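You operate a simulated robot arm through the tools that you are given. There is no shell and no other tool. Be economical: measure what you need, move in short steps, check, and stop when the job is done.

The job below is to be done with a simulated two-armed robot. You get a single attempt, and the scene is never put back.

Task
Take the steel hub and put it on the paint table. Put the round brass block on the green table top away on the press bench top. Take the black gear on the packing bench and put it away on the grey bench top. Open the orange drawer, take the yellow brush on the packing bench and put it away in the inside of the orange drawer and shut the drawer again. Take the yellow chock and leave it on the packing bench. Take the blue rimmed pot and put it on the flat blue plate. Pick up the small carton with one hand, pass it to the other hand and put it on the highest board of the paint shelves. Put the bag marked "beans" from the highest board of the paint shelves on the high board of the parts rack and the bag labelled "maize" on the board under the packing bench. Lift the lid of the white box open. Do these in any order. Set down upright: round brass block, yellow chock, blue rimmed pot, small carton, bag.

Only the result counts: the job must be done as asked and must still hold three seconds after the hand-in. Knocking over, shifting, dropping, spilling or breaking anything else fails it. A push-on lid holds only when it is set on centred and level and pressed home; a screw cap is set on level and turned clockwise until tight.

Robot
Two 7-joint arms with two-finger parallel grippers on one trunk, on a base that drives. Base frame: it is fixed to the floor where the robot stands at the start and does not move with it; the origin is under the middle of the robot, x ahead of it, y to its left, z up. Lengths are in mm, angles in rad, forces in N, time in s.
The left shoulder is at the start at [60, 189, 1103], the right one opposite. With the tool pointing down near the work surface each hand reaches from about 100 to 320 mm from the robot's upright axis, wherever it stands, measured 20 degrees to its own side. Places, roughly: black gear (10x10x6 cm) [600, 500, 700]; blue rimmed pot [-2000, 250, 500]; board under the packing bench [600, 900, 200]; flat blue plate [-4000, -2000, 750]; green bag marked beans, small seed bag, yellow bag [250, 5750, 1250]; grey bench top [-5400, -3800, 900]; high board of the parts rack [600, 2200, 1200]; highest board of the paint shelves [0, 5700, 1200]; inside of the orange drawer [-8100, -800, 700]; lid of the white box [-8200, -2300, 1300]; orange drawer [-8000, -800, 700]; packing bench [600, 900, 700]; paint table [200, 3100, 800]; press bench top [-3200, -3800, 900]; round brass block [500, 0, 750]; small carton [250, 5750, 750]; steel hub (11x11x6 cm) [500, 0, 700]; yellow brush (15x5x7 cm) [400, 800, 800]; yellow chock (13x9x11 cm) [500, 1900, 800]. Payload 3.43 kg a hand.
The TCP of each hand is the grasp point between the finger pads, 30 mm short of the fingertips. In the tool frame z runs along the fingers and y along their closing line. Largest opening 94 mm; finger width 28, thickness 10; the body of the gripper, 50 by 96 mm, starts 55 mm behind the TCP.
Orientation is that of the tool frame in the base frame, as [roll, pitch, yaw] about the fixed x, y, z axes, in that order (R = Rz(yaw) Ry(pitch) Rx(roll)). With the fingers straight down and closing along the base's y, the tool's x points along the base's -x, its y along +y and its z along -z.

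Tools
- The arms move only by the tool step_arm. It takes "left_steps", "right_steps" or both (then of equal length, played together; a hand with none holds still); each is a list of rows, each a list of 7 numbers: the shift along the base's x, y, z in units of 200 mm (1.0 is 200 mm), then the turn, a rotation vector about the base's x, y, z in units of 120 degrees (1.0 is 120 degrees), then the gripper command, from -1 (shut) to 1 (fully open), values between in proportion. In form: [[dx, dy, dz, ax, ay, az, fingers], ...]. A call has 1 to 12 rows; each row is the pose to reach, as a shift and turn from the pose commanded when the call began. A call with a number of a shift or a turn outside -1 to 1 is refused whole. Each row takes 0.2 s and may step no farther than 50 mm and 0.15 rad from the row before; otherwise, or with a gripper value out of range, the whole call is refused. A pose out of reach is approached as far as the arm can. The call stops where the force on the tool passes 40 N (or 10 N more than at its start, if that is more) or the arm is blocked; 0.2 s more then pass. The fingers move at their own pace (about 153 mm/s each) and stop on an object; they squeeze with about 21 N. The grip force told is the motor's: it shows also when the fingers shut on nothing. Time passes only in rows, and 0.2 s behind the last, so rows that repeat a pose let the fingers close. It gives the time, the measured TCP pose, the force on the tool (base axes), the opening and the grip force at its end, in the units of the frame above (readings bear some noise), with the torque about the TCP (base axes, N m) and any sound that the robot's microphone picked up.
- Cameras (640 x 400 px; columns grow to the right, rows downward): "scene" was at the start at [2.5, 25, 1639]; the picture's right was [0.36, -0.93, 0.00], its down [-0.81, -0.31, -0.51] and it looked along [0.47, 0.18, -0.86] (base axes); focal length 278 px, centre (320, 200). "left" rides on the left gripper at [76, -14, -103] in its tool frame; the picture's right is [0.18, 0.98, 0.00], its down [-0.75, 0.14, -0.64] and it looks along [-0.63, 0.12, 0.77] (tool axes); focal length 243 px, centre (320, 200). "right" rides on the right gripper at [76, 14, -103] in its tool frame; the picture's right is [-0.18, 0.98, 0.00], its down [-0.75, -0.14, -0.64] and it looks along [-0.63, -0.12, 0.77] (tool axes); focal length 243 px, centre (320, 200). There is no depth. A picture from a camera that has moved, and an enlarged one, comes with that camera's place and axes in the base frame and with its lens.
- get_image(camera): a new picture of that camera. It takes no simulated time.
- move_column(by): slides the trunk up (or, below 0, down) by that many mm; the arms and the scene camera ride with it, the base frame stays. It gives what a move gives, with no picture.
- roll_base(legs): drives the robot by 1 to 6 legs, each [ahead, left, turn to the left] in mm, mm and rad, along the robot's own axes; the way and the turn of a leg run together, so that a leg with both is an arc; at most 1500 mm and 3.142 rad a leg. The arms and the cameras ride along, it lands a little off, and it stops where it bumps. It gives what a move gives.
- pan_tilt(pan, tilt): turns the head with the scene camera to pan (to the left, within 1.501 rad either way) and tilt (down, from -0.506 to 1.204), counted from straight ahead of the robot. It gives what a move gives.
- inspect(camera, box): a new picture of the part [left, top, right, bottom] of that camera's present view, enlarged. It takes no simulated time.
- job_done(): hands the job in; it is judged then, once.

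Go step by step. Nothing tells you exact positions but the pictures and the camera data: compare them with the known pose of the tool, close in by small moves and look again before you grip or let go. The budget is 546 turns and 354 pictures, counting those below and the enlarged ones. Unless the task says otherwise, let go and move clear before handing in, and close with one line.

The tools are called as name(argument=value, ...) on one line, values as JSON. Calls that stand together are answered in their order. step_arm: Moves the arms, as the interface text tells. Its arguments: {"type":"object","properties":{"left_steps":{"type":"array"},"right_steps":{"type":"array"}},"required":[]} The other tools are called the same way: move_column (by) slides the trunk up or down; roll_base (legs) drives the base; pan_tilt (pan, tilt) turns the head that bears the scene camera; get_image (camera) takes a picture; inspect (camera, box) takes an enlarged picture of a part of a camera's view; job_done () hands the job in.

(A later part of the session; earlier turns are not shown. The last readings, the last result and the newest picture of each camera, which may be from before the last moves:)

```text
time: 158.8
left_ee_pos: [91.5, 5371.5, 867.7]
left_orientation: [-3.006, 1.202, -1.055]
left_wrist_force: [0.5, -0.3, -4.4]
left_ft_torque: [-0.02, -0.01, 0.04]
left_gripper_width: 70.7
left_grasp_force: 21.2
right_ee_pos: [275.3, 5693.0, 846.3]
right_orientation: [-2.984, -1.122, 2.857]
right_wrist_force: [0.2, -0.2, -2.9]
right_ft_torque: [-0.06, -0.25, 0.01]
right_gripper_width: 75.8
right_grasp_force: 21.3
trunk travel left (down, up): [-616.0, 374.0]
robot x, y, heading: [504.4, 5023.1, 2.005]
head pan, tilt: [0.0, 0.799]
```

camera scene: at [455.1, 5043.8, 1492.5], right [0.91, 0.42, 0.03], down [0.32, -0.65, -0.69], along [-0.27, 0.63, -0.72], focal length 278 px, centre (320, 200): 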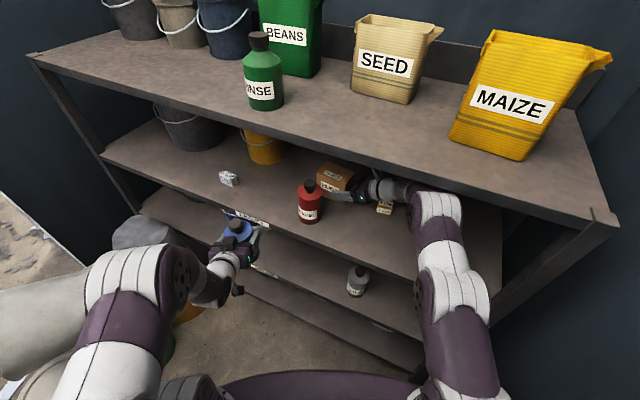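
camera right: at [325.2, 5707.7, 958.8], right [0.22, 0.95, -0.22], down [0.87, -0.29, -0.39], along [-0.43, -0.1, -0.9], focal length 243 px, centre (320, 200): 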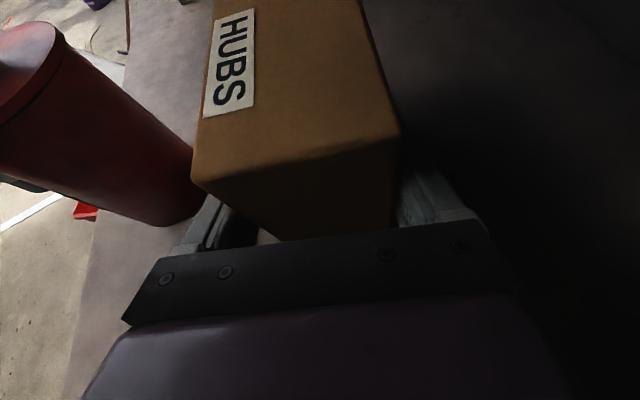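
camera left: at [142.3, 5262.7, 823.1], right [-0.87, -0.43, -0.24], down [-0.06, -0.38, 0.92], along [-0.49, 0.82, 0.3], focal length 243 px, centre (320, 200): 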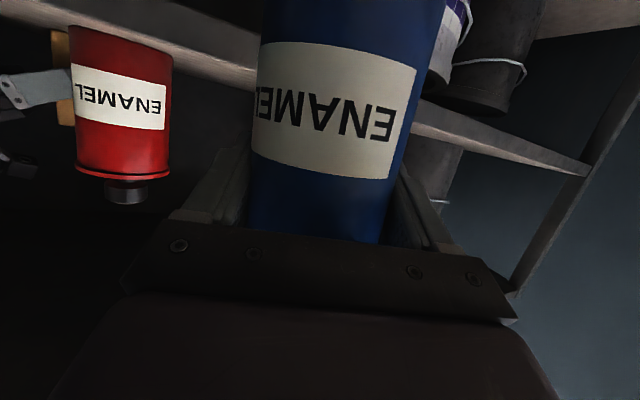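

get_image(camera="right")

inspect(camera="scene", box=[280, 130, 500, 270])

```text
271 pictures are left
camera right: at [337.9, 5706.1, 958.0], right [0.22, 0.95, -0.23], down [0.87, -0.29, -0.4], along [-0.44, -0.12, -0.89], focal length 243 px, centre (320, 200)
```

right: 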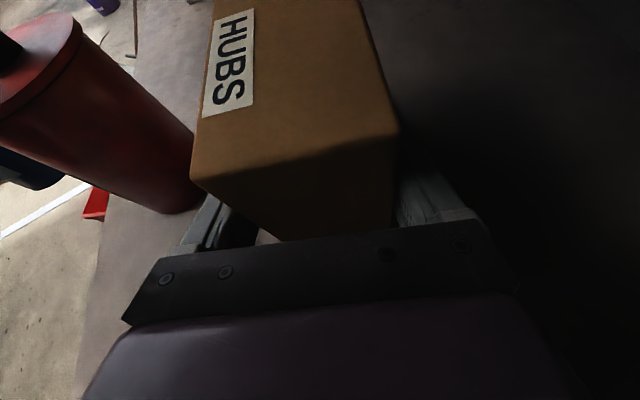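

```text
2.86 times, centred on (390, 200) of scene
camera zoom: at [479.1, 5045.5, 1498.0], right [0.91, 0.42, 0.01], down [0.31, -0.65, -0.69], along [-0.29, 0.63, -0.72], focal length 795 px, centre (120, 200)
```

zoom: 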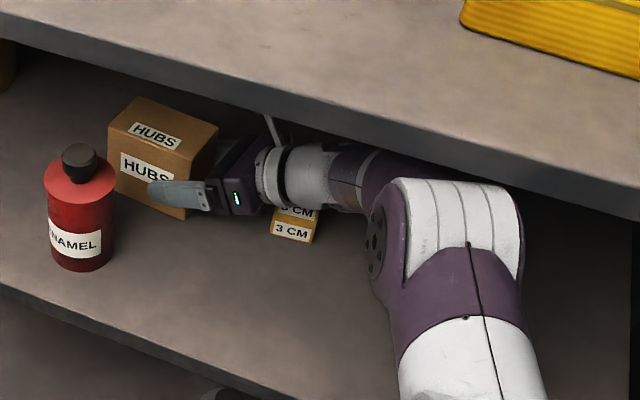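

The wrist is pressed against the top board's edge and the carton has slipped a bit in the grip. I lower the trunk slightly to free it and re-check.

move_column(by=-12)

inspect(camera="scene", box=[280, 130, 500, 270])

```text
time: 159.4
left_ee_pos: [100.8, 5373.8, 859.8]
left_orientation: [-3.025, 1.208, -1.073]
left_wrist_force: [-0.7, 0.1, -4.3]
left_ft_torque: [0.01, -0.04, -0.01]
left_gripper_width: 71.1
left_grasp_force: 21.3
right_ee_pos: [285.0, 5700.8, 850.1]
right_orientation: [-3.02, -1.142, 2.883]
right_wrist_force: [2.1, 0.9, 5.8]
right_ft_torque: [0.38, -0.59, -0.07]
right_gripper_width: 74.3
right_grasp_force: 20.4
trunk travel left (down, up): [-604.0, 386.0]
robot x, y, heading: [502.2, 5025.3, 2.003]
head pan, tilt: [0.0, 0.799]
```

```text
2.86 times, centred on (390, 200) of scene
camera zoom: at [491.6, 5046.2, 1487.2], right [0.91, 0.42, 0.0], down [0.3, -0.65, -0.7], along [-0.29, 0.63, -0.72], focal length 795 px, centre (120, 200)
```

zoom: 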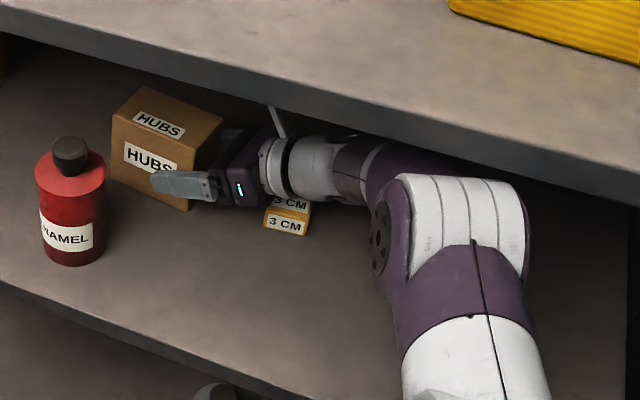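

Free again; carton spans x≈188–300 and just rests on the board. I tip the hand up ~12 mm about the wrist, then check.

step_arm(right_steps=[[0, 0, 0.03, 0, 0.01, 0, -1], [0, 0, 0.07, 0, 0.024, 0, -1], [0, 0, 0.07, 0, 0.024, 0, -1]])

get_image(camera="right")

```text
time: 160.2
left_ee_pos: [100.7, 5373.7, 859.0]
left_orientation: [-3.032, 1.208, -1.076]
left_wrist_force: [-0.3, 0.2, -4.4]
left_ft_torque: [0.04, 0.02, -0.02]
left_gripper_width: 70.9
left_grasp_force: 20.8
right_ee_pos: [271.9, 5692.9, 857.4]
right_orientation: [-2.982, -1.178, 2.84]
right_wrist_force: [-0.4, -0.4, -3.7]
right_ft_torque: [-0.01, -0.17, 0.01]
right_gripper_width: 74.4
right_grasp_force: 20.7
right hand out of reach, approached as far as the arm can: row 2, 3
trunk travel left (down, up): [-604.0, 386.0]
robot x, y, heading: [503.6, 5025.6, 2.002]
head pan, tilt: [0.0, 0.799]
```

```text
268 pictures are left
camera right: at [340.6, 5704.1, 966.0], right [0.22, 0.95, -0.23], down [0.84, -0.3, -0.45], along [-0.49, -0.1, -0.87], focal length 243 px, centre (320, 200)
```

right: 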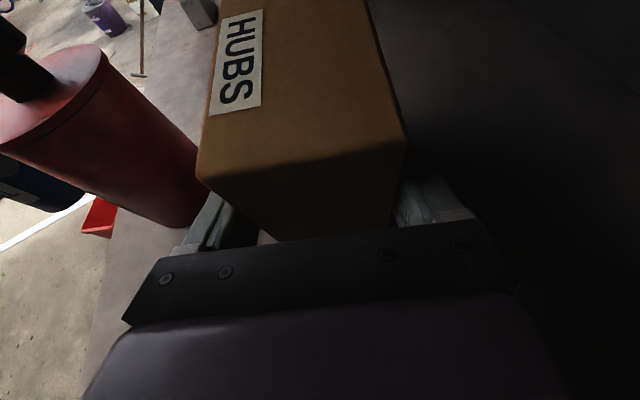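

roll_base(legs=[[-29, -64, 0]])

inspect(camera="scene", box=[260, 130, 500, 280])

get_image(camera="right")

```text
time: 161.2
left_ee_pos: [172.4, 5374.9, 859.2]
left_orientation: [-3.033, 1.208, -1.081]
left_wrist_force: [-0.1, 0.3, -4.1]
left_ft_torque: [0.02, -0.03, 0.01]
left_gripper_width: 71.2
left_grasp_force: 21.3
right_ee_pos: [343.5, 5694.1, 857.1]
right_orientation: [-2.983, -1.18, 2.837]
right_wrist_force: [-0.7, 0.6, -4.7]
right_ft_torque: [-0.05, -0.17, 0.01]
right_gripper_width: 74.4
right_grasp_force: 21.1
trunk travel left (down, up): [-604.0, 386.0]
robot x, y, heading: [575.5, 5030.0, 2.004]
head pan, tilt: [0.0, 0.799]
```

```text
2.67 times, centred on (380, 205) of scene
camera zoom: at [564.4, 5047.6, 1485.6], right [0.91, 0.42, 0.0], down [0.3, -0.65, -0.7], along [-0.29, 0.63, -0.72], focal length 742 px, centre (160, 187)
```

zoom: 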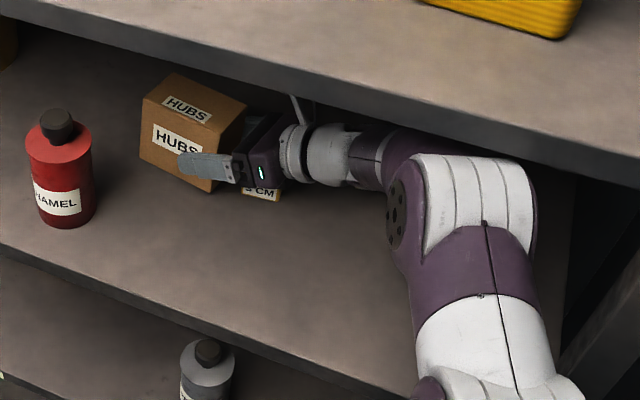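

```text
266 pictures are left
camera right: at [412.4, 5704.8, 966.0], right [0.22, 0.95, -0.23], down [0.84, -0.3, -0.45], along [-0.49, -0.1, -0.86], focal length 243 px, centre (320, 200)
```

right: 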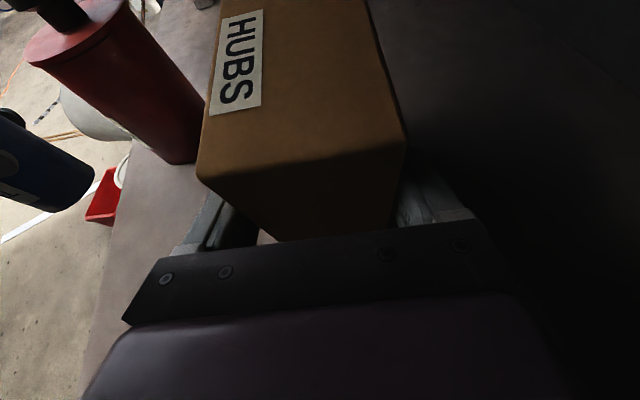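

Clear of the red bottle by ~18 mm. I come straight out along −y in two steps.

roll_base(legs=[[-95, 35, 0]])

inspect(camera="scene", box=[260, 100, 500, 250])

```text
time: 162.4
left_ee_pos: [180.1, 5273.0, 858.1]
left_orientation: [-3.03, 1.209, -1.078]
left_wrist_force: [-0.1, 0.3, -3.0]
left_ft_torque: [0.04, 0.0, 0.01]
left_gripper_width: 71.1
left_grasp_force: 21.1
right_ee_pos: [351.7, 5593.3, 857.7]
right_orientation: [-2.985, -1.178, 2.839]
right_wrist_force: [-0.3, 0.1, -5.1]
right_ft_torque: [-0.01, -0.16, 0.03]
right_gripper_width: 74.4
right_grasp_force: 20.7
trunk travel left (down, up): [-604.0, 386.0]
robot x, y, heading: [586.8, 4925.9, 2.002]
head pan, tilt: [0.0, 0.799]
```

```text
2.67 times, centred on (380, 175) of scene
camera zoom: at [572.0, 4946.0, 1485.8], right [0.91, 0.42, 0.0], down [0.3, -0.65, -0.7], along [-0.29, 0.63, -0.72], focal length 742 px, centre (160, 267)
```

zoom: 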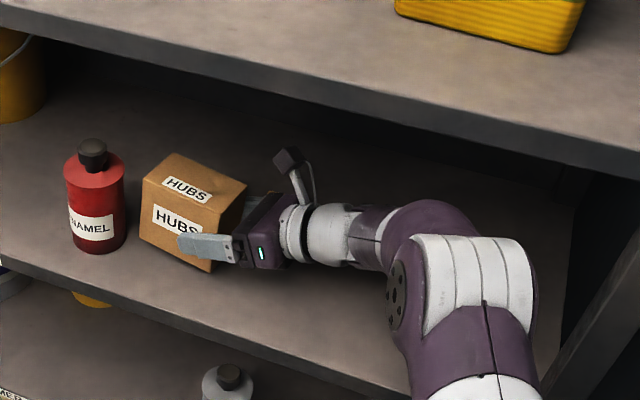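

roll_base(legs=[[-230, 106, 0]])

get_image(camera="scene")

```text
time: 164.2
left_ee_pos: [179.3, 5017.4, 859.6]
left_orientation: [-3.03, 1.208, -1.079]
left_wrist_force: [0.2, 0.0, -2.9]
left_ft_torque: [0.0, 0.0, -0.03]
left_gripper_width: 71.0
left_grasp_force: 21.0
right_ee_pos: [351.8, 5337.7, 858.7]
right_orientation: [-2.984, -1.178, 2.84]
right_wrist_force: [0.4, 0.3, -5.1]
right_ft_torque: [-0.01, -0.19, -0.01]
right_gripper_width: 74.5
right_grasp_force: 21.1
trunk travel left (down, up): [-604.0, 386.0]
robot x, y, heading: [581.3, 4671.4, 2.003]
head pan, tilt: [0.0, 0.799]
```

```text
264 pictures are left
camera scene: at [572.0, 4690.9, 1485.8], right [0.91, 0.42, 0.0], down [0.3, -0.65, -0.7], along [-0.29, 0.63, -0.72], focal length 278 px, centre (320, 200)
```

scene: 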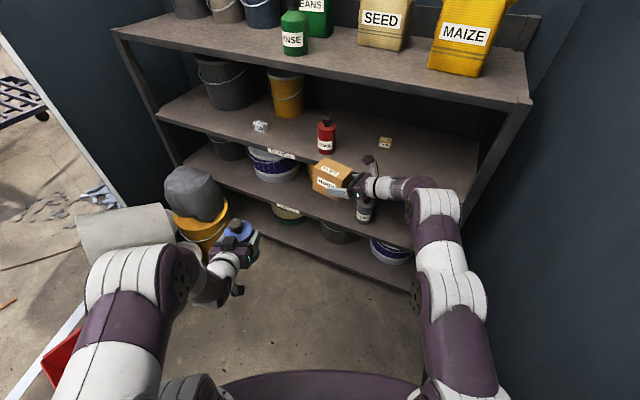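

The carton is out, cube and red bottle undisturbed. I fold the right arm with the carton, then return the blue bottle.

step_arm(right_steps=[[0.065, -0.15, 0.05, -0.007, -0.021, 0, -1], [0.13, -0.3, 0.1, -0.013, -0.043, 0, -1], [0.195, -0.45, 0.16, -0.02, -0.064, 0, -1], [0.26, -0.6, 0.21, -0.027, -0.086, 0, -1], [0.325, -0.74, 0.26, -0.033, -0.107, 0, -1], [0.39, -0.88, 0.31, -0.04, -0.128, 0, -1]])

step_arm(right_steps=[[0.065, -0.15, 0.05, -0.007, -0.021, 0, -1], [0.13, -0.3, 0.1, -0.013, -0.043, 0, -1], [0.195, -0.45, 0.16, -0.02, -0.064, 0, -1], [0.26, -0.6, 0.21, -0.027, -0.086, 0, -1], [0.325, -0.74, 0.26, -0.033, -0.107, 0, -1], [0.39, -0.88, 0.31, -0.04, -0.128, 0, -1]])

get_image(camera="scene")

```text
time: 165.6
left_ee_pos: [181.0, 5016.8, 860.3]
left_orientation: [-3.033, 1.208, -1.076]
left_wrist_force: [0.1, 0.4, -3.9]
left_ft_torque: [0.0, 0.02, 0.02]
left_gripper_width: 71.2
left_grasp_force: 21.0
right_ee_pos: [431.2, 5160.9, 922.4]
right_orientation: [-2.983, -0.897, 2.839]
right_wrist_force: [0.6, -0.2, -4.9]
right_ft_torque: [0.0, -0.15, 0.01]
right_gripper_width: 74.3
right_grasp_force: 20.8
trunk travel left (down, up): [-604.0, 386.0]
robot x, y, heading: [578.8, 4671.9, 1.999]
head pan, tilt: [0.0, 0.799]
```

```text
time: 167.0
left_ee_pos: [179.8, 5017.2, 858.7]
left_orientation: [-3.031, 1.211, -1.079]
left_wrist_force: [0.1, 0.7, -4.0]
left_ft_torque: [0.03, -0.01, 0.01]
left_gripper_width: 71.1
left_grasp_force: 21.2
right_ee_pos: [508.6, 4986.3, 982.4]
right_orientation: [-2.985, -0.616, 2.842]
right_wrist_force: [0.2, -1.0, -4.4]
right_ft_torque: [-0.05, -0.18, 0.01]
right_gripper_width: 74.2
right_grasp_force: 20.8
trunk travel left (down, up): [-604.0, 386.0]
robot x, y, heading: [584.2, 4671.3, 2.001]
head pan, tilt: [0.0, 0.799]
```

```text
263 pictures are left
camera scene: at [572.9, 4689.9, 1485.8], right [0.91, 0.42, 0.0], down [0.3, -0.65, -0.7], along [-0.29, 0.63, -0.72], focal length 278 px, centre (320, 200)
```

scene: 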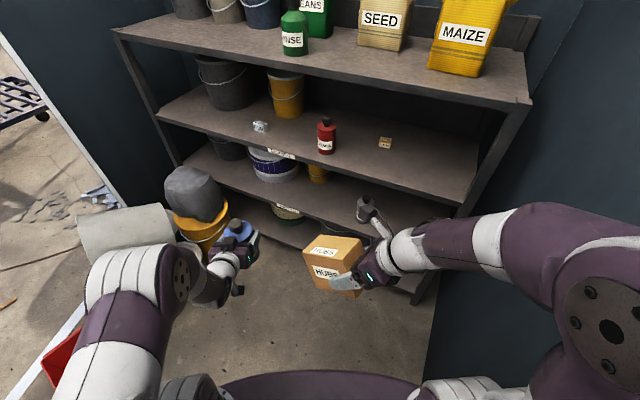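

roll_base(legs=[[96, 209, 0], [0, 0, -0.8], [246, 49, 0]])

get_image(camera="left")

get_image(camera="scene")

```text
time: 172.2
left_ee_pos: [359.9, 5449.5, 857.6]
left_orientation: [-3.032, 1.207, -1.869]
left_wrist_force: [0.0, -0.5, -4.2]
left_ft_torque: [0.03, -0.02, -0.01]
left_gripper_width: 71.0
left_grasp_force: 21.1
right_ee_pos: [567.9, 5193.8, 981.7]
right_orientation: [-2.981, -0.616, 2.049]
right_wrist_force: [0.0, 0.6, -4.7]
right_ft_torque: [-0.17, -0.07, 0.03]
right_gripper_width: 74.3
right_grasp_force: 21.2
trunk travel left (down, up): [-604.0, 386.0]
robot x, y, heading: [393.9, 4920.2, 1.218]
head pan, tilt: [0.0, 0.799]
```

```text
262 pictures are left
camera left: at [325.9, 5328.4, 824.3], right [-0.92, 0.32, -0.21], down [-0.29, -0.24, 0.93], along [0.25, 0.92, 0.31], focal length 243 px, centre (320, 200)
```

left: 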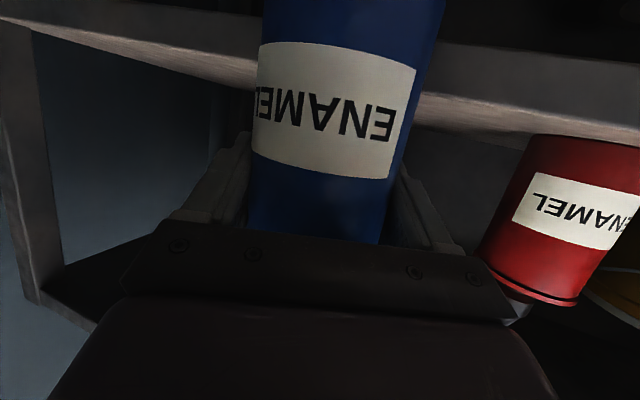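

```text
261 pictures are left
camera scene: at [402.7, 4940.9, 1485.8], right [0.94, -0.35, 0.0], down [-0.25, -0.67, -0.7], along [0.24, 0.65, -0.72], focal length 278 px, centre (320, 200)
```

scene: 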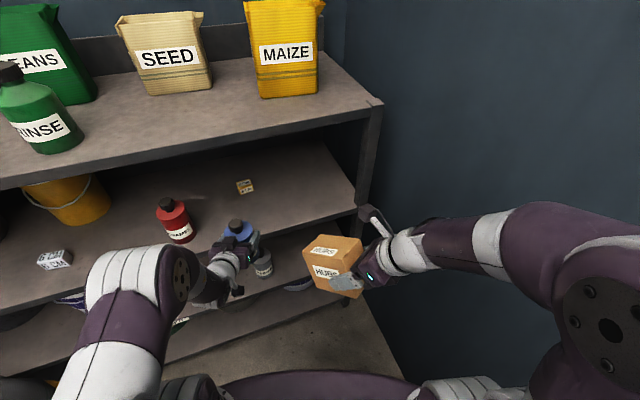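

move_column(by=49)

roll_base(legs=[[0, 0, -0.014]])

```text
time: 173.1
left_ee_pos: [360.3, 5447.9, 907.4]
left_orientation: [-3.031, 1.208, -1.869]
left_wrist_force: [0.7, 0.2, -3.3]
left_ft_torque: [0.03, 0.04, 0.01]
left_gripper_width: 71.0
left_grasp_force: 20.6
right_ee_pos: [567.3, 5192.6, 1030.8]
right_orientation: [-2.983, -0.616, 2.048]
right_wrist_force: [0.2, -0.6, -6.3]
right_ft_torque: [-0.13, -0.13, 0.01]
right_gripper_width: 74.6
right_grasp_force: 21.0
trunk travel left (down, up): [-653.0, 337.0]
robot x, y, heading: [389.1, 4917.0, 1.212]
head pan, tilt: [0.0, 0.799]
```

```text
time: 173.9
left_ee_pos: [365.7, 5448.2, 907.7]
left_orientation: [-3.031, 1.207, -1.882]
left_wrist_force: [-0.3, -0.1, -3.9]
left_ft_torque: [-0.01, 0.01, 0.02]
left_gripper_width: 70.6
left_grasp_force: 21.1
right_ee_pos: [571.7, 5190.2, 1030.3]
right_orientation: [-2.982, -0.616, 2.035]
right_wrist_force: [-0.5, 0.2, -4.0]
right_ft_torque: [-0.18, -0.08, 0.01]
right_gripper_width: 74.2
right_grasp_force: 20.9
trunk travel left (down, up): [-653.0, 337.0]
robot x, y, heading: [398.5, 4918.5, 1.196]
head pan, tilt: [0.0, 0.799]
```

roll_base(legs=[[137, -4, 0]])

get_image(camera="scene")

```text
time: 175.2
left_ee_pos: [421.0, 5576.0, 907.8]
left_orientation: [-3.032, 1.207, -1.883]
left_wrist_force: [-0.7, -0.2, -5.6]
left_ft_torque: [0.02, 0.01, 0.03]
left_gripper_width: 71.1
left_grasp_force: 21.0
right_ee_pos: [625.9, 5319.1, 1030.8]
right_orientation: [-2.983, -0.616, 2.034]
right_wrist_force: [0.0, 0.1, -4.5]
right_ft_torque: [-0.15, -0.07, 0.02]
right_gripper_width: 74.2
right_grasp_force: 20.7
trunk travel left (down, up): [-653.0, 337.0]
robot x, y, heading: [446.2, 5042.0, 1.201]
head pan, tilt: [0.0, 0.799]
```

```text
260 pictures are left
camera scene: at [456.6, 5066.7, 1534.8], right [0.93, -0.36, 0.0], down [-0.26, -0.67, -0.7], along [0.25, 0.65, -0.72], focal length 278 px, centre (320, 200)
```

scene: 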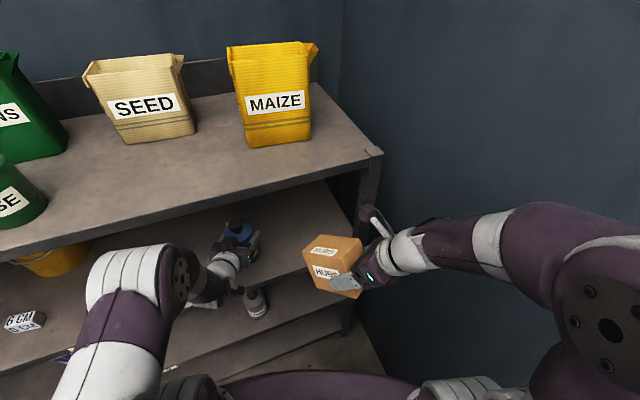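

Back on the exact spot (421, 5576). I lower 24.5 mm, then release.

move_column(by=-24.5)

step_arm(left_steps=[[0, 0, 0, 0, 0, 0, 0.2], [0, 0, 0, 0, 0, 0, 1], [0, 0, 0, 0, 0, 0, 1], [0, 0, 0, 0, 0, 0, 1]])

get_image(camera="left")

```text
time: 175.9
left_ee_pos: [421.3, 5575.9, 884.6]
left_orientation: [-3.033, 1.211, -1.887]
left_wrist_force: [0.8, 2.0, 5.2]
left_ft_torque: [0.3, 0.13, -0.05]
left_gripper_width: 71.2
left_grasp_force: 21.3
right_ee_pos: [626.7, 5316.4, 1006.6]
right_orientation: [-2.983, -0.618, 2.033]
right_wrist_force: [0.4, -0.5, -5.1]
right_ft_torque: [-0.16, -0.08, -0.02]
right_gripper_width: 74.4
right_grasp_force: 20.9
trunk travel left (down, up): [-629.0, 361.0]
robot x, y, heading: [446.7, 5048.0, 1.205]
head pan, tilt: [0.0, 0.799]
```

```text
time: 176.9
left_ee_pos: [421.0, 5574.5, 883.0]
left_orientation: [-3.032, 1.208, -1.884]
left_wrist_force: [0.1, -0.1, -0.2]
left_ft_torque: [-0.02, 0.02, 0.0]
left_gripper_width: 94.1
left_grasp_force: 0.0
right_ee_pos: [625.8, 5315.9, 1005.8]
right_orientation: [-2.982, -0.616, 2.032]
right_wrist_force: [-0.3, -0.3, -4.6]
right_ft_torque: [-0.16, -0.1, -0.01]
right_gripper_width: 74.5
right_grasp_force: 21.3
trunk travel left (down, up): [-629.0, 361.0]
robot x, y, heading: [451.5, 5038.9, 1.203]
head pan, tilt: [0.0, 0.799]
```

```text
259 pictures are left
camera left: at [385.6, 5454.8, 849.2], right [-0.92, 0.33, -0.21], down [-0.3, -0.23, 0.93], along [0.26, 0.91, 0.31], focal length 243 px, centre (320, 200)
```

left: 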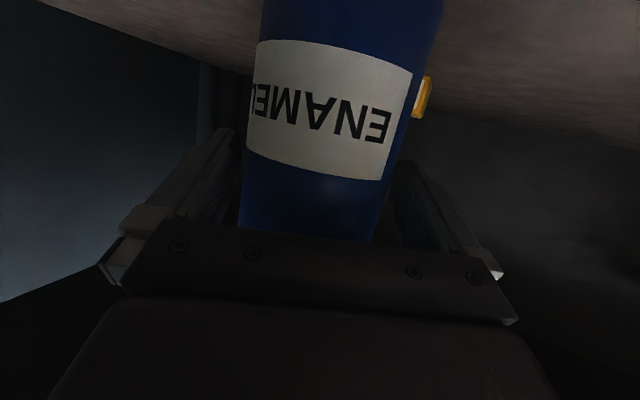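

Bottle stands. I back out along the finger direction.

roll_base(legs=[[-150, 8, 0]])

get_image(camera="left")

```text
time: 178.3
left_ee_pos: [359.7, 5437.7, 884.8]
left_orientation: [-3.031, 1.21, -1.886]
left_wrist_force: [-0.5, 0.1, 1.1]
left_ft_torque: [0.05, 0.01, 0.01]
left_gripper_width: 94.2
left_grasp_force: 0.1
right_ee_pos: [563.0, 5178.3, 1006.3]
right_orientation: [-2.984, -0.618, 2.031]
right_wrist_force: [0.3, -0.6, -4.7]
right_ft_torque: [-0.15, -0.13, 0.0]
right_gripper_width: 74.3
right_grasp_force: 20.8
trunk travel left (down, up): [-629.0, 361.0]
robot x, y, heading: [386.5, 4907.9, 1.192]
head pan, tilt: [0.0, 0.799]
```

```text
258 pictures are left
camera left: at [323.6, 5316.9, 849.5], right [-0.92, 0.34, -0.21], down [-0.3, -0.23, 0.93], along [0.26, 0.91, 0.32], focal length 243 px, centre (320, 200)
```

left: 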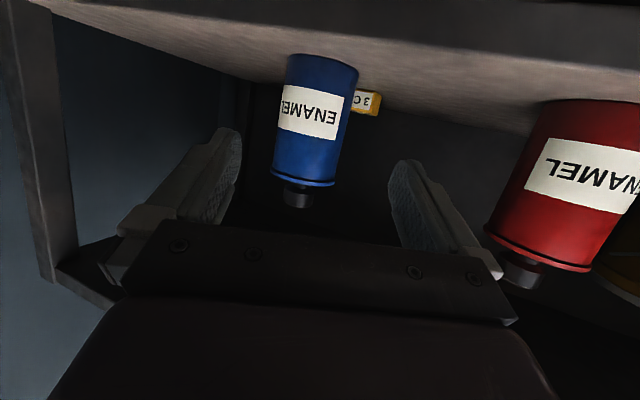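

Blue bottle is back. Now I back off, face the shelf, and prepare the hand-over.

roll_base(legs=[[-250, 0, 0], [0, 0, 0.378]])

move_column(by=150)

get_image(camera="scene")

```text
time: 181.2
left_ee_pos: [72.7, 5157.4, 883.0]
left_orientation: [-3.032, 1.206, -1.502]
left_wrist_force: [-0.5, -1.2, -0.2]
left_ft_torque: [-0.02, 0.02, 0.01]
left_gripper_width: 93.8
left_grasp_force: 0.0
right_ee_pos: [359.5, 4993.9, 1005.3]
right_orientation: [-2.982, -0.617, 2.414]
right_wrist_force: [0.8, -0.4, -4.6]
right_ft_torque: [-0.08, -0.15, -0.01]
right_gripper_width: 74.5
right_grasp_force: 21.1
trunk travel left (down, up): [-629.0, 361.0]
robot x, y, heading: [298.4, 4676.0, 1.584]
head pan, tilt: [0.0, 0.799]
```

```text
time: 183.0
left_ee_pos: [71.9, 5159.0, 1032.3]
left_orientation: [-3.031, 1.208, -1.503]
left_wrist_force: [-1.0, -0.4, 0.6]
left_ft_torque: [0.01, 0.05, 0.0]
left_gripper_width: 93.8
left_grasp_force: 0.0
right_ee_pos: [358.5, 4993.9, 1156.0]
right_orientation: [-2.983, -0.615, 2.415]
right_wrist_force: [-0.5, -0.6, -3.8]
right_ft_torque: [-0.12, -0.13, 0.02]
right_gripper_width: 74.4
right_grasp_force: 21.1
trunk travel left (down, up): [-779.0, 211.0]
robot x, y, heading: [296.3, 4680.1, 1.578]
head pan, tilt: [0.0, 0.799]
```

```text
257 pictures are left
camera scene: at [295.5, 4698.7, 1660.2], right [1.0, 0.01, 0.0], down [0.01, -0.72, -0.7], along [-0.01, 0.7, -0.72], focal length 278 px, centre (320, 200)
```

scene: 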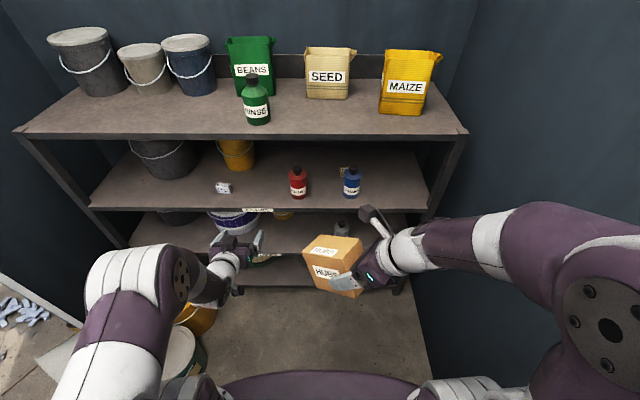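

I orient the right hand so the carton's long side lies along x, tilted 52°, in front of the robot; the left hand goes back to pointing down.

step_arm(right_steps=[[0, 0.1, -0.05, 0, 0, 0.07, -1], [0, 0.2, -0.1, 0, 0, 0.14, -1], [0, 0.3, -0.15, 0, 0, 0.21, -1], [0, 0.4, -0.2, 0, 0, 0.28, -1], [0, 0.5, -0.25, 0, 0, 0.347, -1], [-0.05, 0.6, -0.3, 0, 0, 0.347, -1], [-0.1, 0.68, -0.4, 0, 0, 0.347, -1], [-0.16, 0.68, -0.54, 0, 0, 0.347, -1], [-0.16, 0.68, -0.54, 0, 0, 0.347, -1]], left_steps=[[-0.1, 0, 0.1, -0.06, 0, 0, 1], [-0.2, 0, 0.2, -0.12, 0, 0, 1], [-0.2, 0, 0.3, -0.18, 0, 0, 1], [-0.2, 0, 0.4, -0.24, 0, 0, 1], [-0.2, 0, 0.5, -0.3, 0, 0, 1], [-0.2, 0, 0.6, -0.36, 0, 0, 1], [-0.2, 0, 0.7, -0.42, 0, 0, 1], [-0.2, 0, 0.8, -0.49, 0, 0, 1], [-0.2, 0, 0.8, -0.56, 0, 0, 1]])

get_image(camera="scene")

```text
time: 185.0
left_ee_pos: [37.3, 5139.7, 1158.6]
left_orientation: [-3.097, 0.038, -1.546]
left_wrist_force: [1.0, 0.3, 0.0]
left_ft_torque: [0.0, -0.01, 0.03]
left_gripper_width: 94.3
left_grasp_force: 0.0
left hand out of reach, approached as far as the arm can: row 6, 9
right_ee_pos: [326.6, 5128.5, 1047.5]
right_orientation: [-2.981, -0.618, -3.14]
right_wrist_force: [-0.7, -0.9, -4.8]
right_ft_torque: [0.03, -0.18, 0.03]
right_gripper_width: 74.5
right_grasp_force: 21.1
right hand out of reach, approached as far as the arm can: row 5, 6, 7
trunk travel left (down, up): [-779.0, 211.0]
robot x, y, heading: [293.9, 4680.3, 1.579]
head pan, tilt: [0.0, 0.799]
```

```text
256 pictures are left
camera scene: at [295.5, 4698.7, 1660.3], right [1.0, 0.01, 0.0], down [0.01, -0.72, -0.7], along [-0.01, 0.7, -0.72], focal length 278 px, centre (320, 200)
```

scene: 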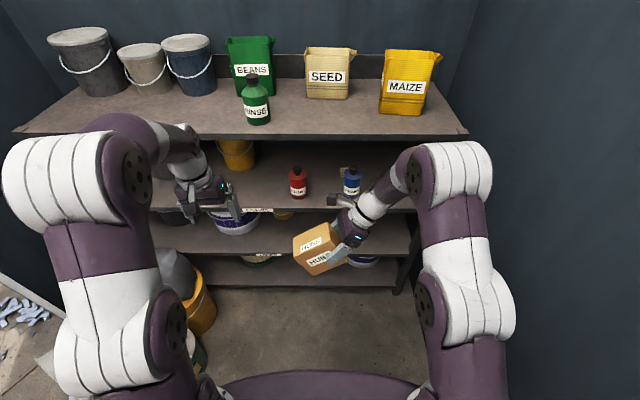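

step_arm(right_steps=[[0, 0, 0, 0, 0.03, 0, -1], [0, 0, 0, 0, 0.06, 0, -1], [0, 0, 0, 0, 0.09, 0, -1], [0, 0, 0, 0, 0.12, 0, -1], [0, 0, 0, 0, 0.135, 0, -1], [0, 0, 0, 0, 0.135, 0, -1], [0, 0, 0, 0, 0.135, 0, -1], [0, 0, 0, 0, 0.135, 0, -1], [0, 0, 0, 0, 0.135, 0, -1], [0, 0, 0, 0, 0.135, 0, -1], [0, 0, 0, 0, 0.135, 0, -1], [0, 0, 0, 0, 0.135, 0, -1]], left_steps=[[0, 0, 0, 0, 0, -0.068, 1], [0, 0, 0, 0, 0, -0.136, 1], [0, 0, 0, 0, 0, -0.204, 1], [0, 0, 0, 0, 0, -0.272, 1], [0, 0, 0, 0, 0, -0.34, 1], [0, 0, 0, 0, 0, -0.408, 1], [0, 0, 0, 0, 0, -0.476, 1], [0, 0, 0, 0, 0, -0.544, 1], [0, 0, 0, 0, 0, -0.612, 1], [0, 0, 0, 0, 0, -0.68, 1], [0, 0, 0, 0, 0, -0.748, 1], [0, 0, 0, 0, 0, -0.762, 1]])

get_image(camera="scene")

get_image(camera="left")

```text
time: 187.6
left_ee_pos: [42.4, 5124.8, 1133.0]
left_orientation: [-3.095, 0.035, 3.138]
left_wrist_force: [0.8, -0.2, 0.3]
left_ft_torque: [0.04, 0.0, -0.01]
left_gripper_width: 93.8
left_grasp_force: 0.1
left hand out of reach, approached as far as the arm can: row 2, 3, 4, 5, 6, 7, 8, 9, 10, 11, 12
right_ee_pos: [306.6, 5097.8, 1025.3]
right_orientation: [-3.007, -0.852, -3.137]
right_wrist_force: [-1.0, 0.6, -4.2]
right_ft_torque: [0.03, -0.17, 0.02]
right_gripper_width: 74.4
right_grasp_force: 21.1
right hand out of reach, approached as far as the arm can: row 2, 3, 4, 5, 6, 7, 8, 9, 10, 11, 12
trunk travel left (down, up): [-779.0, 211.0]
robot x, y, heading: [296.4, 4674.0, 1.585]
head pan, tilt: [0.0, 0.799]
```

```text
255 pictures are left
camera scene: at [295.4, 4699.0, 1660.3], right [1.0, 0.01, 0.0], down [0.01, -0.72, -0.7], along [-0.01, 0.7, -0.72], focal length 278 px, centre (320, 200)
```

scene: 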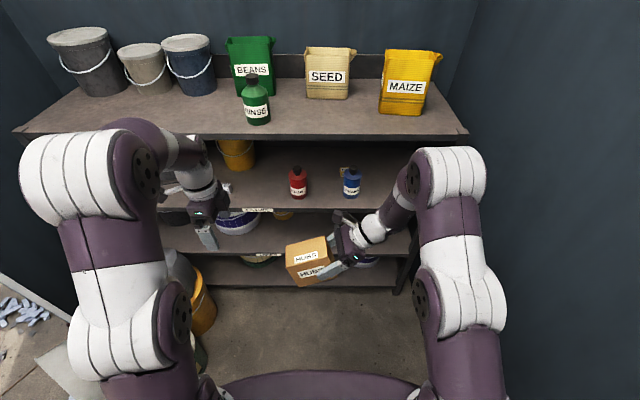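

```text
254 pictures are left
camera left: at [-37.5, 5113.8, 1234.9], right [-0.18, 0.98, -0.05], down [0.73, 0.17, 0.66], along [0.66, 0.08, -0.75], focal length 243 px, centre (320, 200)
```

left: 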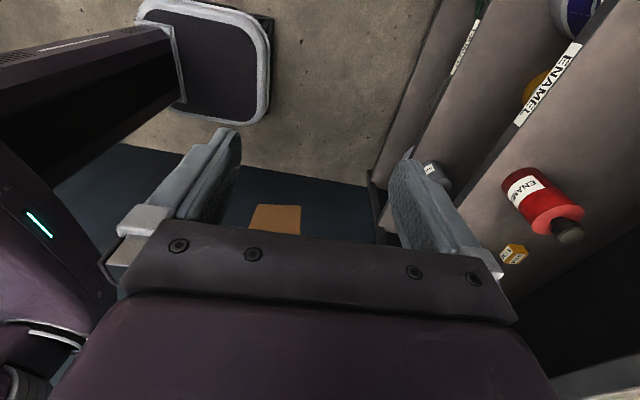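

Now the left hand moves above the carton's left half, matching its tilt.

step_arm(left_steps=[[0.14, -0.02, 0, -0.003, -0.02, 0.01, 1], [0.28, -0.04, 0, -0.005, -0.04, 0.02, 1], [0.42, -0.07, 0, -0.008, -0.06, 0.03, 1], [0.56, -0.1, -0.05, -0.01, -0.08, 0.04, 1], [0.7, -0.12, -0.1, -0.013, -0.1, 0.05, 1], [0.84, -0.135, -0.145, -0.015, -0.118, 0.058, 1], [0.84, -0.135, -0.145, -0.015, -0.118, 0.058, 1]])

get_image(camera="scene")

get_image(camera="left")

```text
time: 189.2
left_ee_pos: [207.8, 5097.6, 1103.6]
left_orientation: [-3.045, 0.281, -3.013]
left_wrist_force: [0.0, 0.2, -0.5]
left_ft_torque: [0.04, 0.03, -0.01]
left_gripper_width: 94.0
left_grasp_force: 0.0
right_ee_pos: [306.9, 5099.4, 1024.8]
right_orientation: [-3.007, -0.855, -3.137]
right_wrist_force: [0.6, -0.2, -4.6]
right_ft_torque: [0.04, -0.18, 0.03]
right_gripper_width: 74.3
right_grasp_force: 20.9
trunk travel left (down, up): [-779.0, 211.0]
robot x, y, heading: [297.6, 4673.0, 1.578]
head pan, tilt: [0.0, 0.799]
```

```text
253 pictures are left
camera scene: at [295.0, 4698.8, 1660.3], right [1.0, 0.01, 0.0], down [0.01, -0.72, -0.7], along [-0.01, 0.7, -0.72], focal length 278 px, centre (320, 200)
```

scene: 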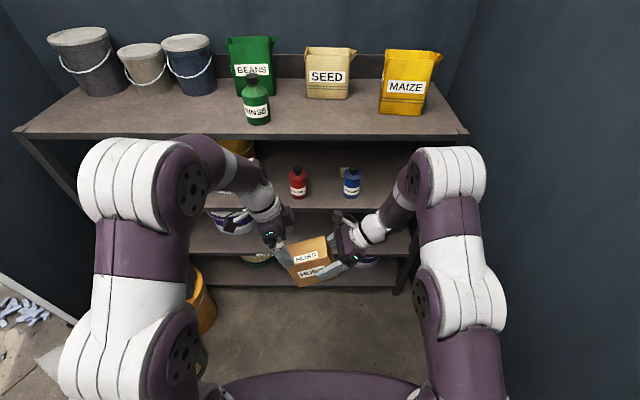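

```text
252 pictures are left
camera left: at [107.5, 5078.8, 1182.3], right [-0.28, 0.95, -0.14], down [0.52, 0.27, 0.81], along [0.81, 0.15, -0.57], focal length 243 px, centre (320, 200)
```

left: 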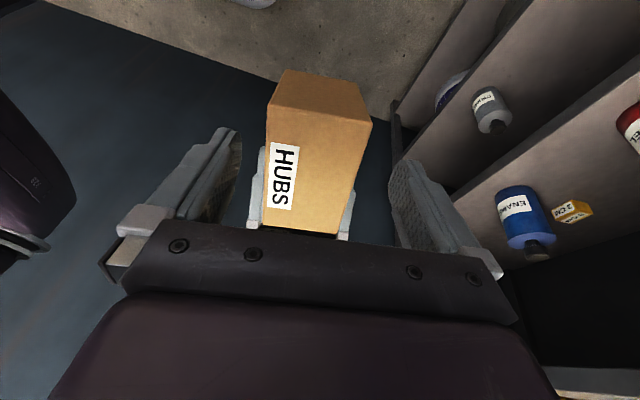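

Alignment is good; I descend along the left fingers over the carton.

step_arm(left_steps=[[0.04, -0.01, -0.13, 0, 0, 0, 1], [0.08, -0.02, -0.26, 0, 0, 0, 1], [0.115, -0.03, -0.383, 0, 0, 0, 1], [0.115, -0.03, -0.383, 0, 0, 0, 1]])

get_image(camera="left")

inspect(camera="scene", box=[230, 160, 410, 310])

```text
time: 190.2
left_ee_pos: [231.5, 5091.9, 1026.1]
left_orientation: [-3.047, 0.281, -3.013]
left_wrist_force: [-0.1, 0.5, -0.8]
left_ft_torque: [0.0, -0.02, 0.04]
left_gripper_width: 94.0
left_grasp_force: 0.1
right_ee_pos: [306.1, 5099.3, 1026.3]
right_orientation: [-3.006, -0.854, -3.136]
right_wrist_force: [-0.8, -0.5, -4.6]
right_ft_torque: [0.02, -0.18, 0.02]
right_gripper_width: 74.3
right_grasp_force: 21.6
trunk travel left (down, up): [-779.0, 211.0]
robot x, y, heading: [300.3, 4675.3, 1.574]
head pan, tilt: [0.0, 0.799]
```

```text
251 pictures are left
camera left: at [131.2, 5072.5, 1104.8], right [-0.28, 0.95, -0.14], down [0.52, 0.27, 0.81], along [0.81, 0.15, -0.57], focal length 243 px, centre (320, 200)
```

left: 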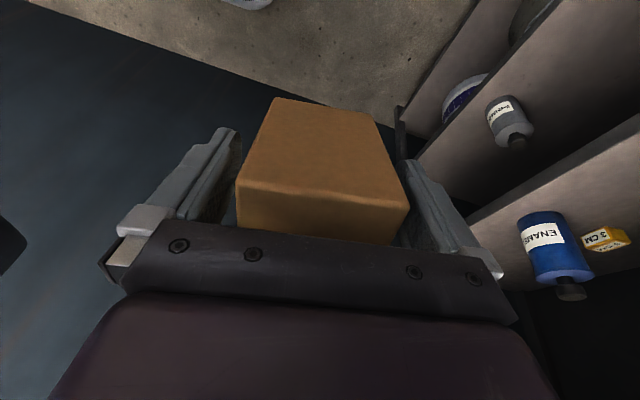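

```text
2.67 times, centred on (320, 235) of scene
camera zoom: at [295.3, 4698.7, 1660.3], right [1.0, 0.01, 0.0], down [0.01, -0.72, -0.7], along [-0.01, 0.7, -0.72], focal length 742 px, centre (320, 107)
```

zoom: 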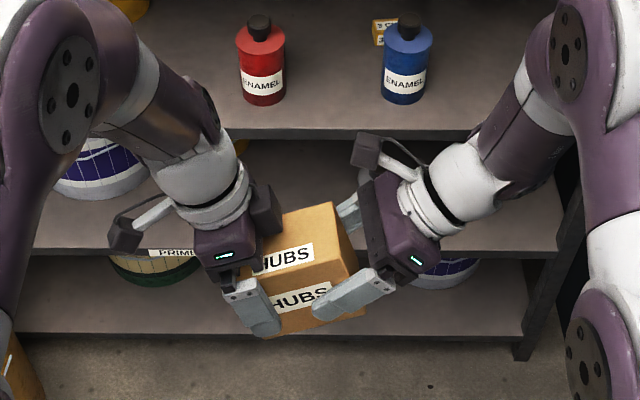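

Both hands straddle the carton. Close the left hand.

step_arm(left_steps=[[0, 0, 0, 0, 0, 0, -1], [0, 0, 0, 0, 0, 0, -1], [0, 0, 0, 0, 0, 0, -1], [0, 0, 0, 0, 0, 0, -1]])

```text
time: 191.2
left_ee_pos: [232.1, 5091.8, 1026.4]
left_orientation: [-3.045, 0.28, -3.012]
left_wrist_force: [2.7, -8.0, 0.6]
left_ft_torque: [0.47, -0.24, -0.15]
left_gripper_width: 74.5
left_grasp_force: 21.0
right_ee_pos: [306.2, 5098.8, 1025.1]
right_orientation: [-3.009, -0.854, -3.136]
right_wrist_force: [-1.6, 6.8, -5.5]
right_ft_torque: [-0.42, 0.0, -0.39]
right_gripper_width: 74.3
right_grasp_force: 21.3
trunk travel left (down, up): [-779.0, 211.0]
robot x, y, heading: [299.1, 4678.1, 1.578]
head pan, tilt: [0.0, 0.799]
```

step_arm(right_steps=[[0, 0, 0, 0, 0, 0, 1], [0, 0, 0, 0, 0, 0, 1], [0, 0, 0, 0, 0, 0, 1], [0.15, 0.025, 0.13, 0, 0, 0, 1], [0.3, 0.05, 0.26, 0, 0, 0, 1], [0.45, 0.05, 0.38, 0, 0, 0, 1], [0.6, 0.0, 0.45, 0, 0, 0, 1], [0.6, 0.0, 0.45, 0, 0, 0, 1]])

get_image(camera="scene")

```text
time: 193.0
left_ee_pos: [230.9, 5090.9, 1027.8]
left_orientation: [-3.051, 0.281, -3.014]
left_wrist_force: [-0.2, 0.2, 0.7]
left_ft_torque: [0.01, -0.02, 0.01]
left_gripper_width: 0.0
left_grasp_force: 21.5
right_ee_pos: [377.4, 5044.6, 1048.4]
right_orientation: [-3.022, -0.836, -3.133]
right_wrist_force: [0.1, 0.2, 0.2]
right_ft_torque: [0.02, 0.02, -0.02]
right_gripper_width: 94.1
right_grasp_force: 0.0
right hand out of reach, approached as far as the arm can: row 4, 5, 6, 7, 8
trunk travel left (down, up): [-779.0, 211.0]
robot x, y, heading: [298.1, 4675.9, 1.576]
head pan, tilt: [0.0, 0.799]
```

```text
249 pictures are left
camera scene: at [295.7, 4698.0, 1660.4], right [1.0, 0.01, 0.0], down [0.01, -0.72, -0.7], along [-0.01, 0.7, -0.72], focal length 278 px, centre (320, 200)
```

scene: 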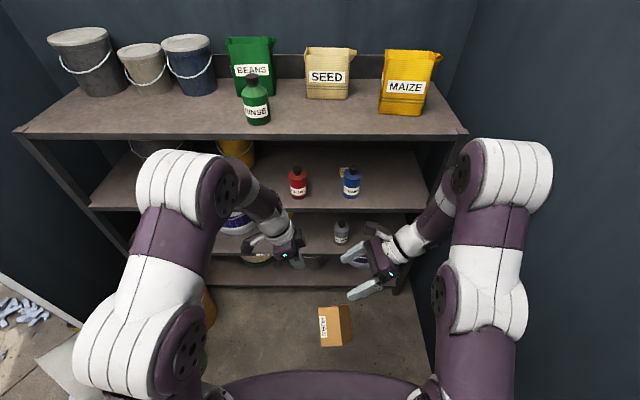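

The carton slipped during the hand-over and fell to the floor (my right hand's retreat dragged it). It can be picked up again; I look at how it lies.

pan_tilt(pan=0, tilt=1.1)

inspect(camera="scene", box=[240, 140, 440, 290])

```text
time: 193.8
left_ee_pos: [231.5, 5090.4, 1026.3]
left_orientation: [-3.047, 0.28, -3.013]
left_wrist_force: [-0.5, -0.5, -0.2]
left_ft_torque: [-0.02, -0.01, -0.02]
left_gripper_width: 0.2
left_grasp_force: 21.1
right_ee_pos: [377.7, 5045.8, 1048.5]
right_orientation: [-3.024, -0.836, -3.134]
right_wrist_force: [-0.5, 0.8, -0.5]
right_ft_torque: [-0.01, -0.03, -0.02]
right_gripper_width: 93.9
right_grasp_force: 0.0
trunk travel left (down, up): [-779.0, 211.0]
robot x, y, heading: [296.7, 4674.8, 1.582]
head pan, tilt: [0.0, 1.1]
```

```text
2.67 times, centred on (340, 215) of scene
camera zoom: at [295.6, 4680.9, 1638.6], right [1.0, 0.01, 0.0], down [0.01, -0.89, -0.45], along [0.0, 0.45, -0.89], focal length 742 px, centre (267, 160)
```

zoom: 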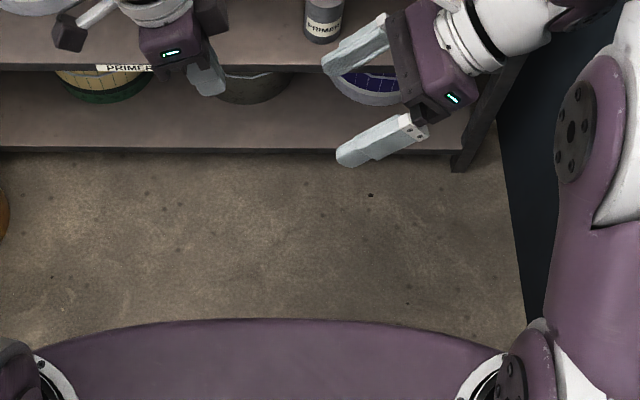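

It was still in mid-air then. I look for where it landed with the wrist cameras.

get_image(camera="left")

get_image(camera="right")

```text
247 pictures are left
camera left: at [131.2, 5072.2, 1105.2], right [-0.28, 0.95, -0.14], down [0.52, 0.27, 0.81], along [0.81, 0.15, -0.57], focal length 243 px, centre (320, 200)
```

left: 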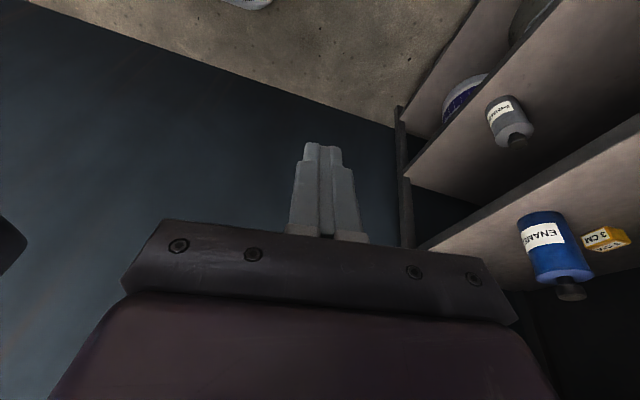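

```text
246 pictures are left
camera right: at [401.0, 5072.1, 1171.9], right [0.03, 0.98, -0.21], down [0.99, -0.06, -0.12], along [-0.13, -0.21, -0.97], focal length 243 px, centre (320, 200)
```

right: 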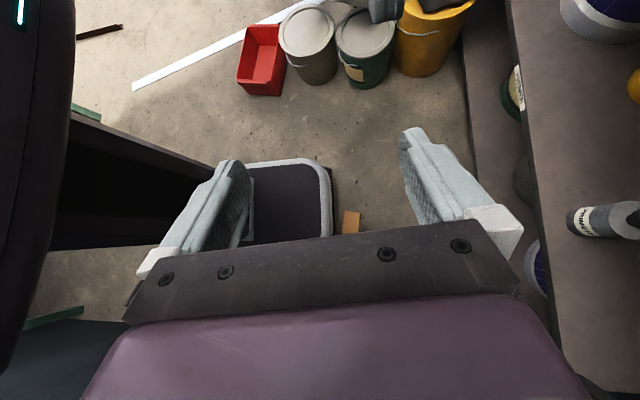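

The carton lies on the floor just ahead of the base. I back away and look down at it.

roll_base(legs=[[-330, 0, 0]])

inspect(camera="scene", box=[240, 140, 440, 290])

```text
time: 196.0
left_ee_pos: [235.4, 4759.0, 1025.9]
left_orientation: [-3.049, 0.281, -3.011]
left_wrist_force: [-0.7, 0.3, 0.5]
left_ft_torque: [-0.01, 0.01, 0.0]
left_gripper_width: 0.0
left_grasp_force: 21.1
right_ee_pos: [381.4, 4715.4, 1047.6]
right_orientation: [-3.022, -0.836, -3.133]
right_wrist_force: [-0.7, -0.7, -0.2]
right_ft_torque: [0.02, 0.01, -0.03]
right_gripper_width: 93.9
right_grasp_force: 0.1
trunk travel left (down, up): [-779.0, 211.0]
robot x, y, heading: [296.0, 4345.8, 1.582]
head pan, tilt: [0.0, 1.1]
```

```text
2.67 times, centred on (340, 215) of scene
camera zoom: at [298.7, 4349.8, 1638.6], right [1.0, 0.01, 0.0], down [0.01, -0.89, -0.45], along [0.0, 0.45, -0.89], focal length 742 px, centre (267, 160)
```

zoom: 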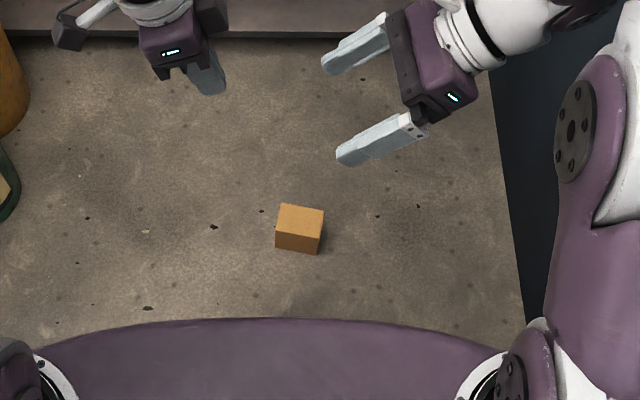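

The carton stands on its end: about 98 (x) × 69 (y) × 112 tall at (374, 4981). I lower the trunk and find which side bears the top label.

move_column(by=-400)

move_column(by=-300)

roll_base(legs=[[0, 130, 0], [80, 0, 0]])

get_image(camera="left")

get_image(camera="scene")

```text
time: 199.8
left_ee_pos: [234.6, 4759.7, 626.6]
left_orientation: [-3.048, 0.281, -3.012]
left_wrist_force: [-0.8, 0.5, -0.1]
left_ft_torque: [0.01, 0.0, 0.02]
left_gripper_width: 0.0
left_grasp_force: 21.4
right_ee_pos: [380.2, 4714.7, 649.0]
right_orientation: [-3.025, -0.836, -3.132]
right_wrist_force: [0.3, -0.4, -0.1]
right_ft_torque: [0.01, -0.03, -0.02]
right_gripper_width: 93.9
right_grasp_force: 0.1
trunk travel left (down, up): [-379.0, 611.0]
robot x, y, heading: [298.2, 4345.2, 1.58]
head pan, tilt: [0.0, 1.1]
```

```text
time: 202.8
left_ee_pos: [234.6, 4758.9, 326.4]
left_orientation: [-3.048, 0.281, -3.011]
left_wrist_force: [-0.2, 0.4, 0.1]
left_ft_torque: [0.01, 0.0, 0.06]
left_gripper_width: 0.0
left_grasp_force: 20.8
right_ee_pos: [381.3, 4715.5, 348.5]
right_orientation: [-3.026, -0.835, -3.131]
right_wrist_force: [-0.3, -0.3, -0.4]
right_ft_torque: [0.0, -0.01, 0.04]
right_gripper_width: 94.1
right_grasp_force: 0.0
trunk travel left (down, up): [-79.0, 911.0]
robot x, y, heading: [295.4, 4345.0, 1.58]
head pan, tilt: [0.0, 1.1]
```

```text
time: 204.7
left_ee_pos: [106.0, 4838.1, 326.3]
left_orientation: [-3.047, 0.282, -3.007]
left_wrist_force: [-0.3, 0.6, 0.4]
left_ft_torque: [-0.02, 0.0, -0.01]
left_gripper_width: 0.0
left_grasp_force: 21.2
right_ee_pos: [250.8, 4793.5, 347.9]
right_orientation: [-3.025, -0.837, -3.129]
right_wrist_force: [-0.2, 0.2, -0.3]
right_ft_torque: [0.04, 0.0, -0.04]
right_gripper_width: 93.9
right_grasp_force: 0.0
trunk travel left (down, up): [-79.0, 911.0]
robot x, y, heading: [173.7, 4422.5, 1.581]
head pan, tilt: [0.0, 1.1]
```

```text
244 pictures are left
camera left: at [5.6, 4819.6, 405.2], right [-0.28, 0.95, -0.14], down [0.52, 0.27, 0.81], along [0.81, 0.15, -0.57], focal length 243 px, centre (320, 200)
```

left: 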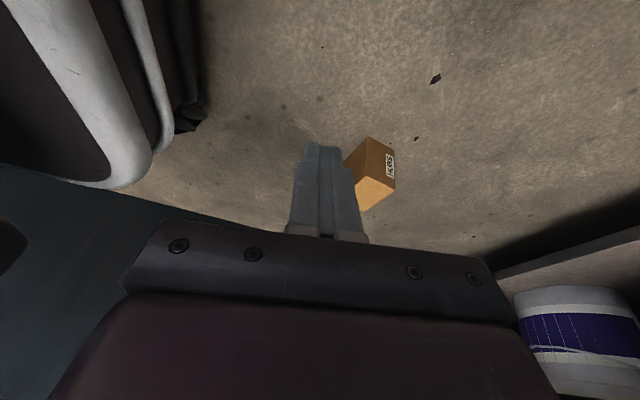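

```text
243 pictures are left
camera scene: at [171.3, 4428.6, 938.6], right [1.0, 0.01, 0.0], down [0.01, -0.89, -0.45], along [-0.01, 0.45, -0.89], focal length 278 px, centre (320, 200)
```

scene: 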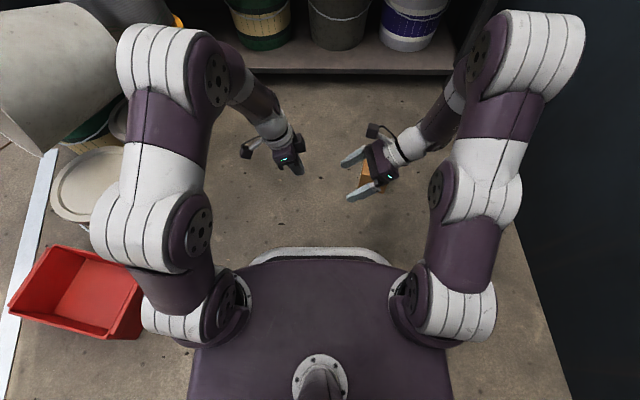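

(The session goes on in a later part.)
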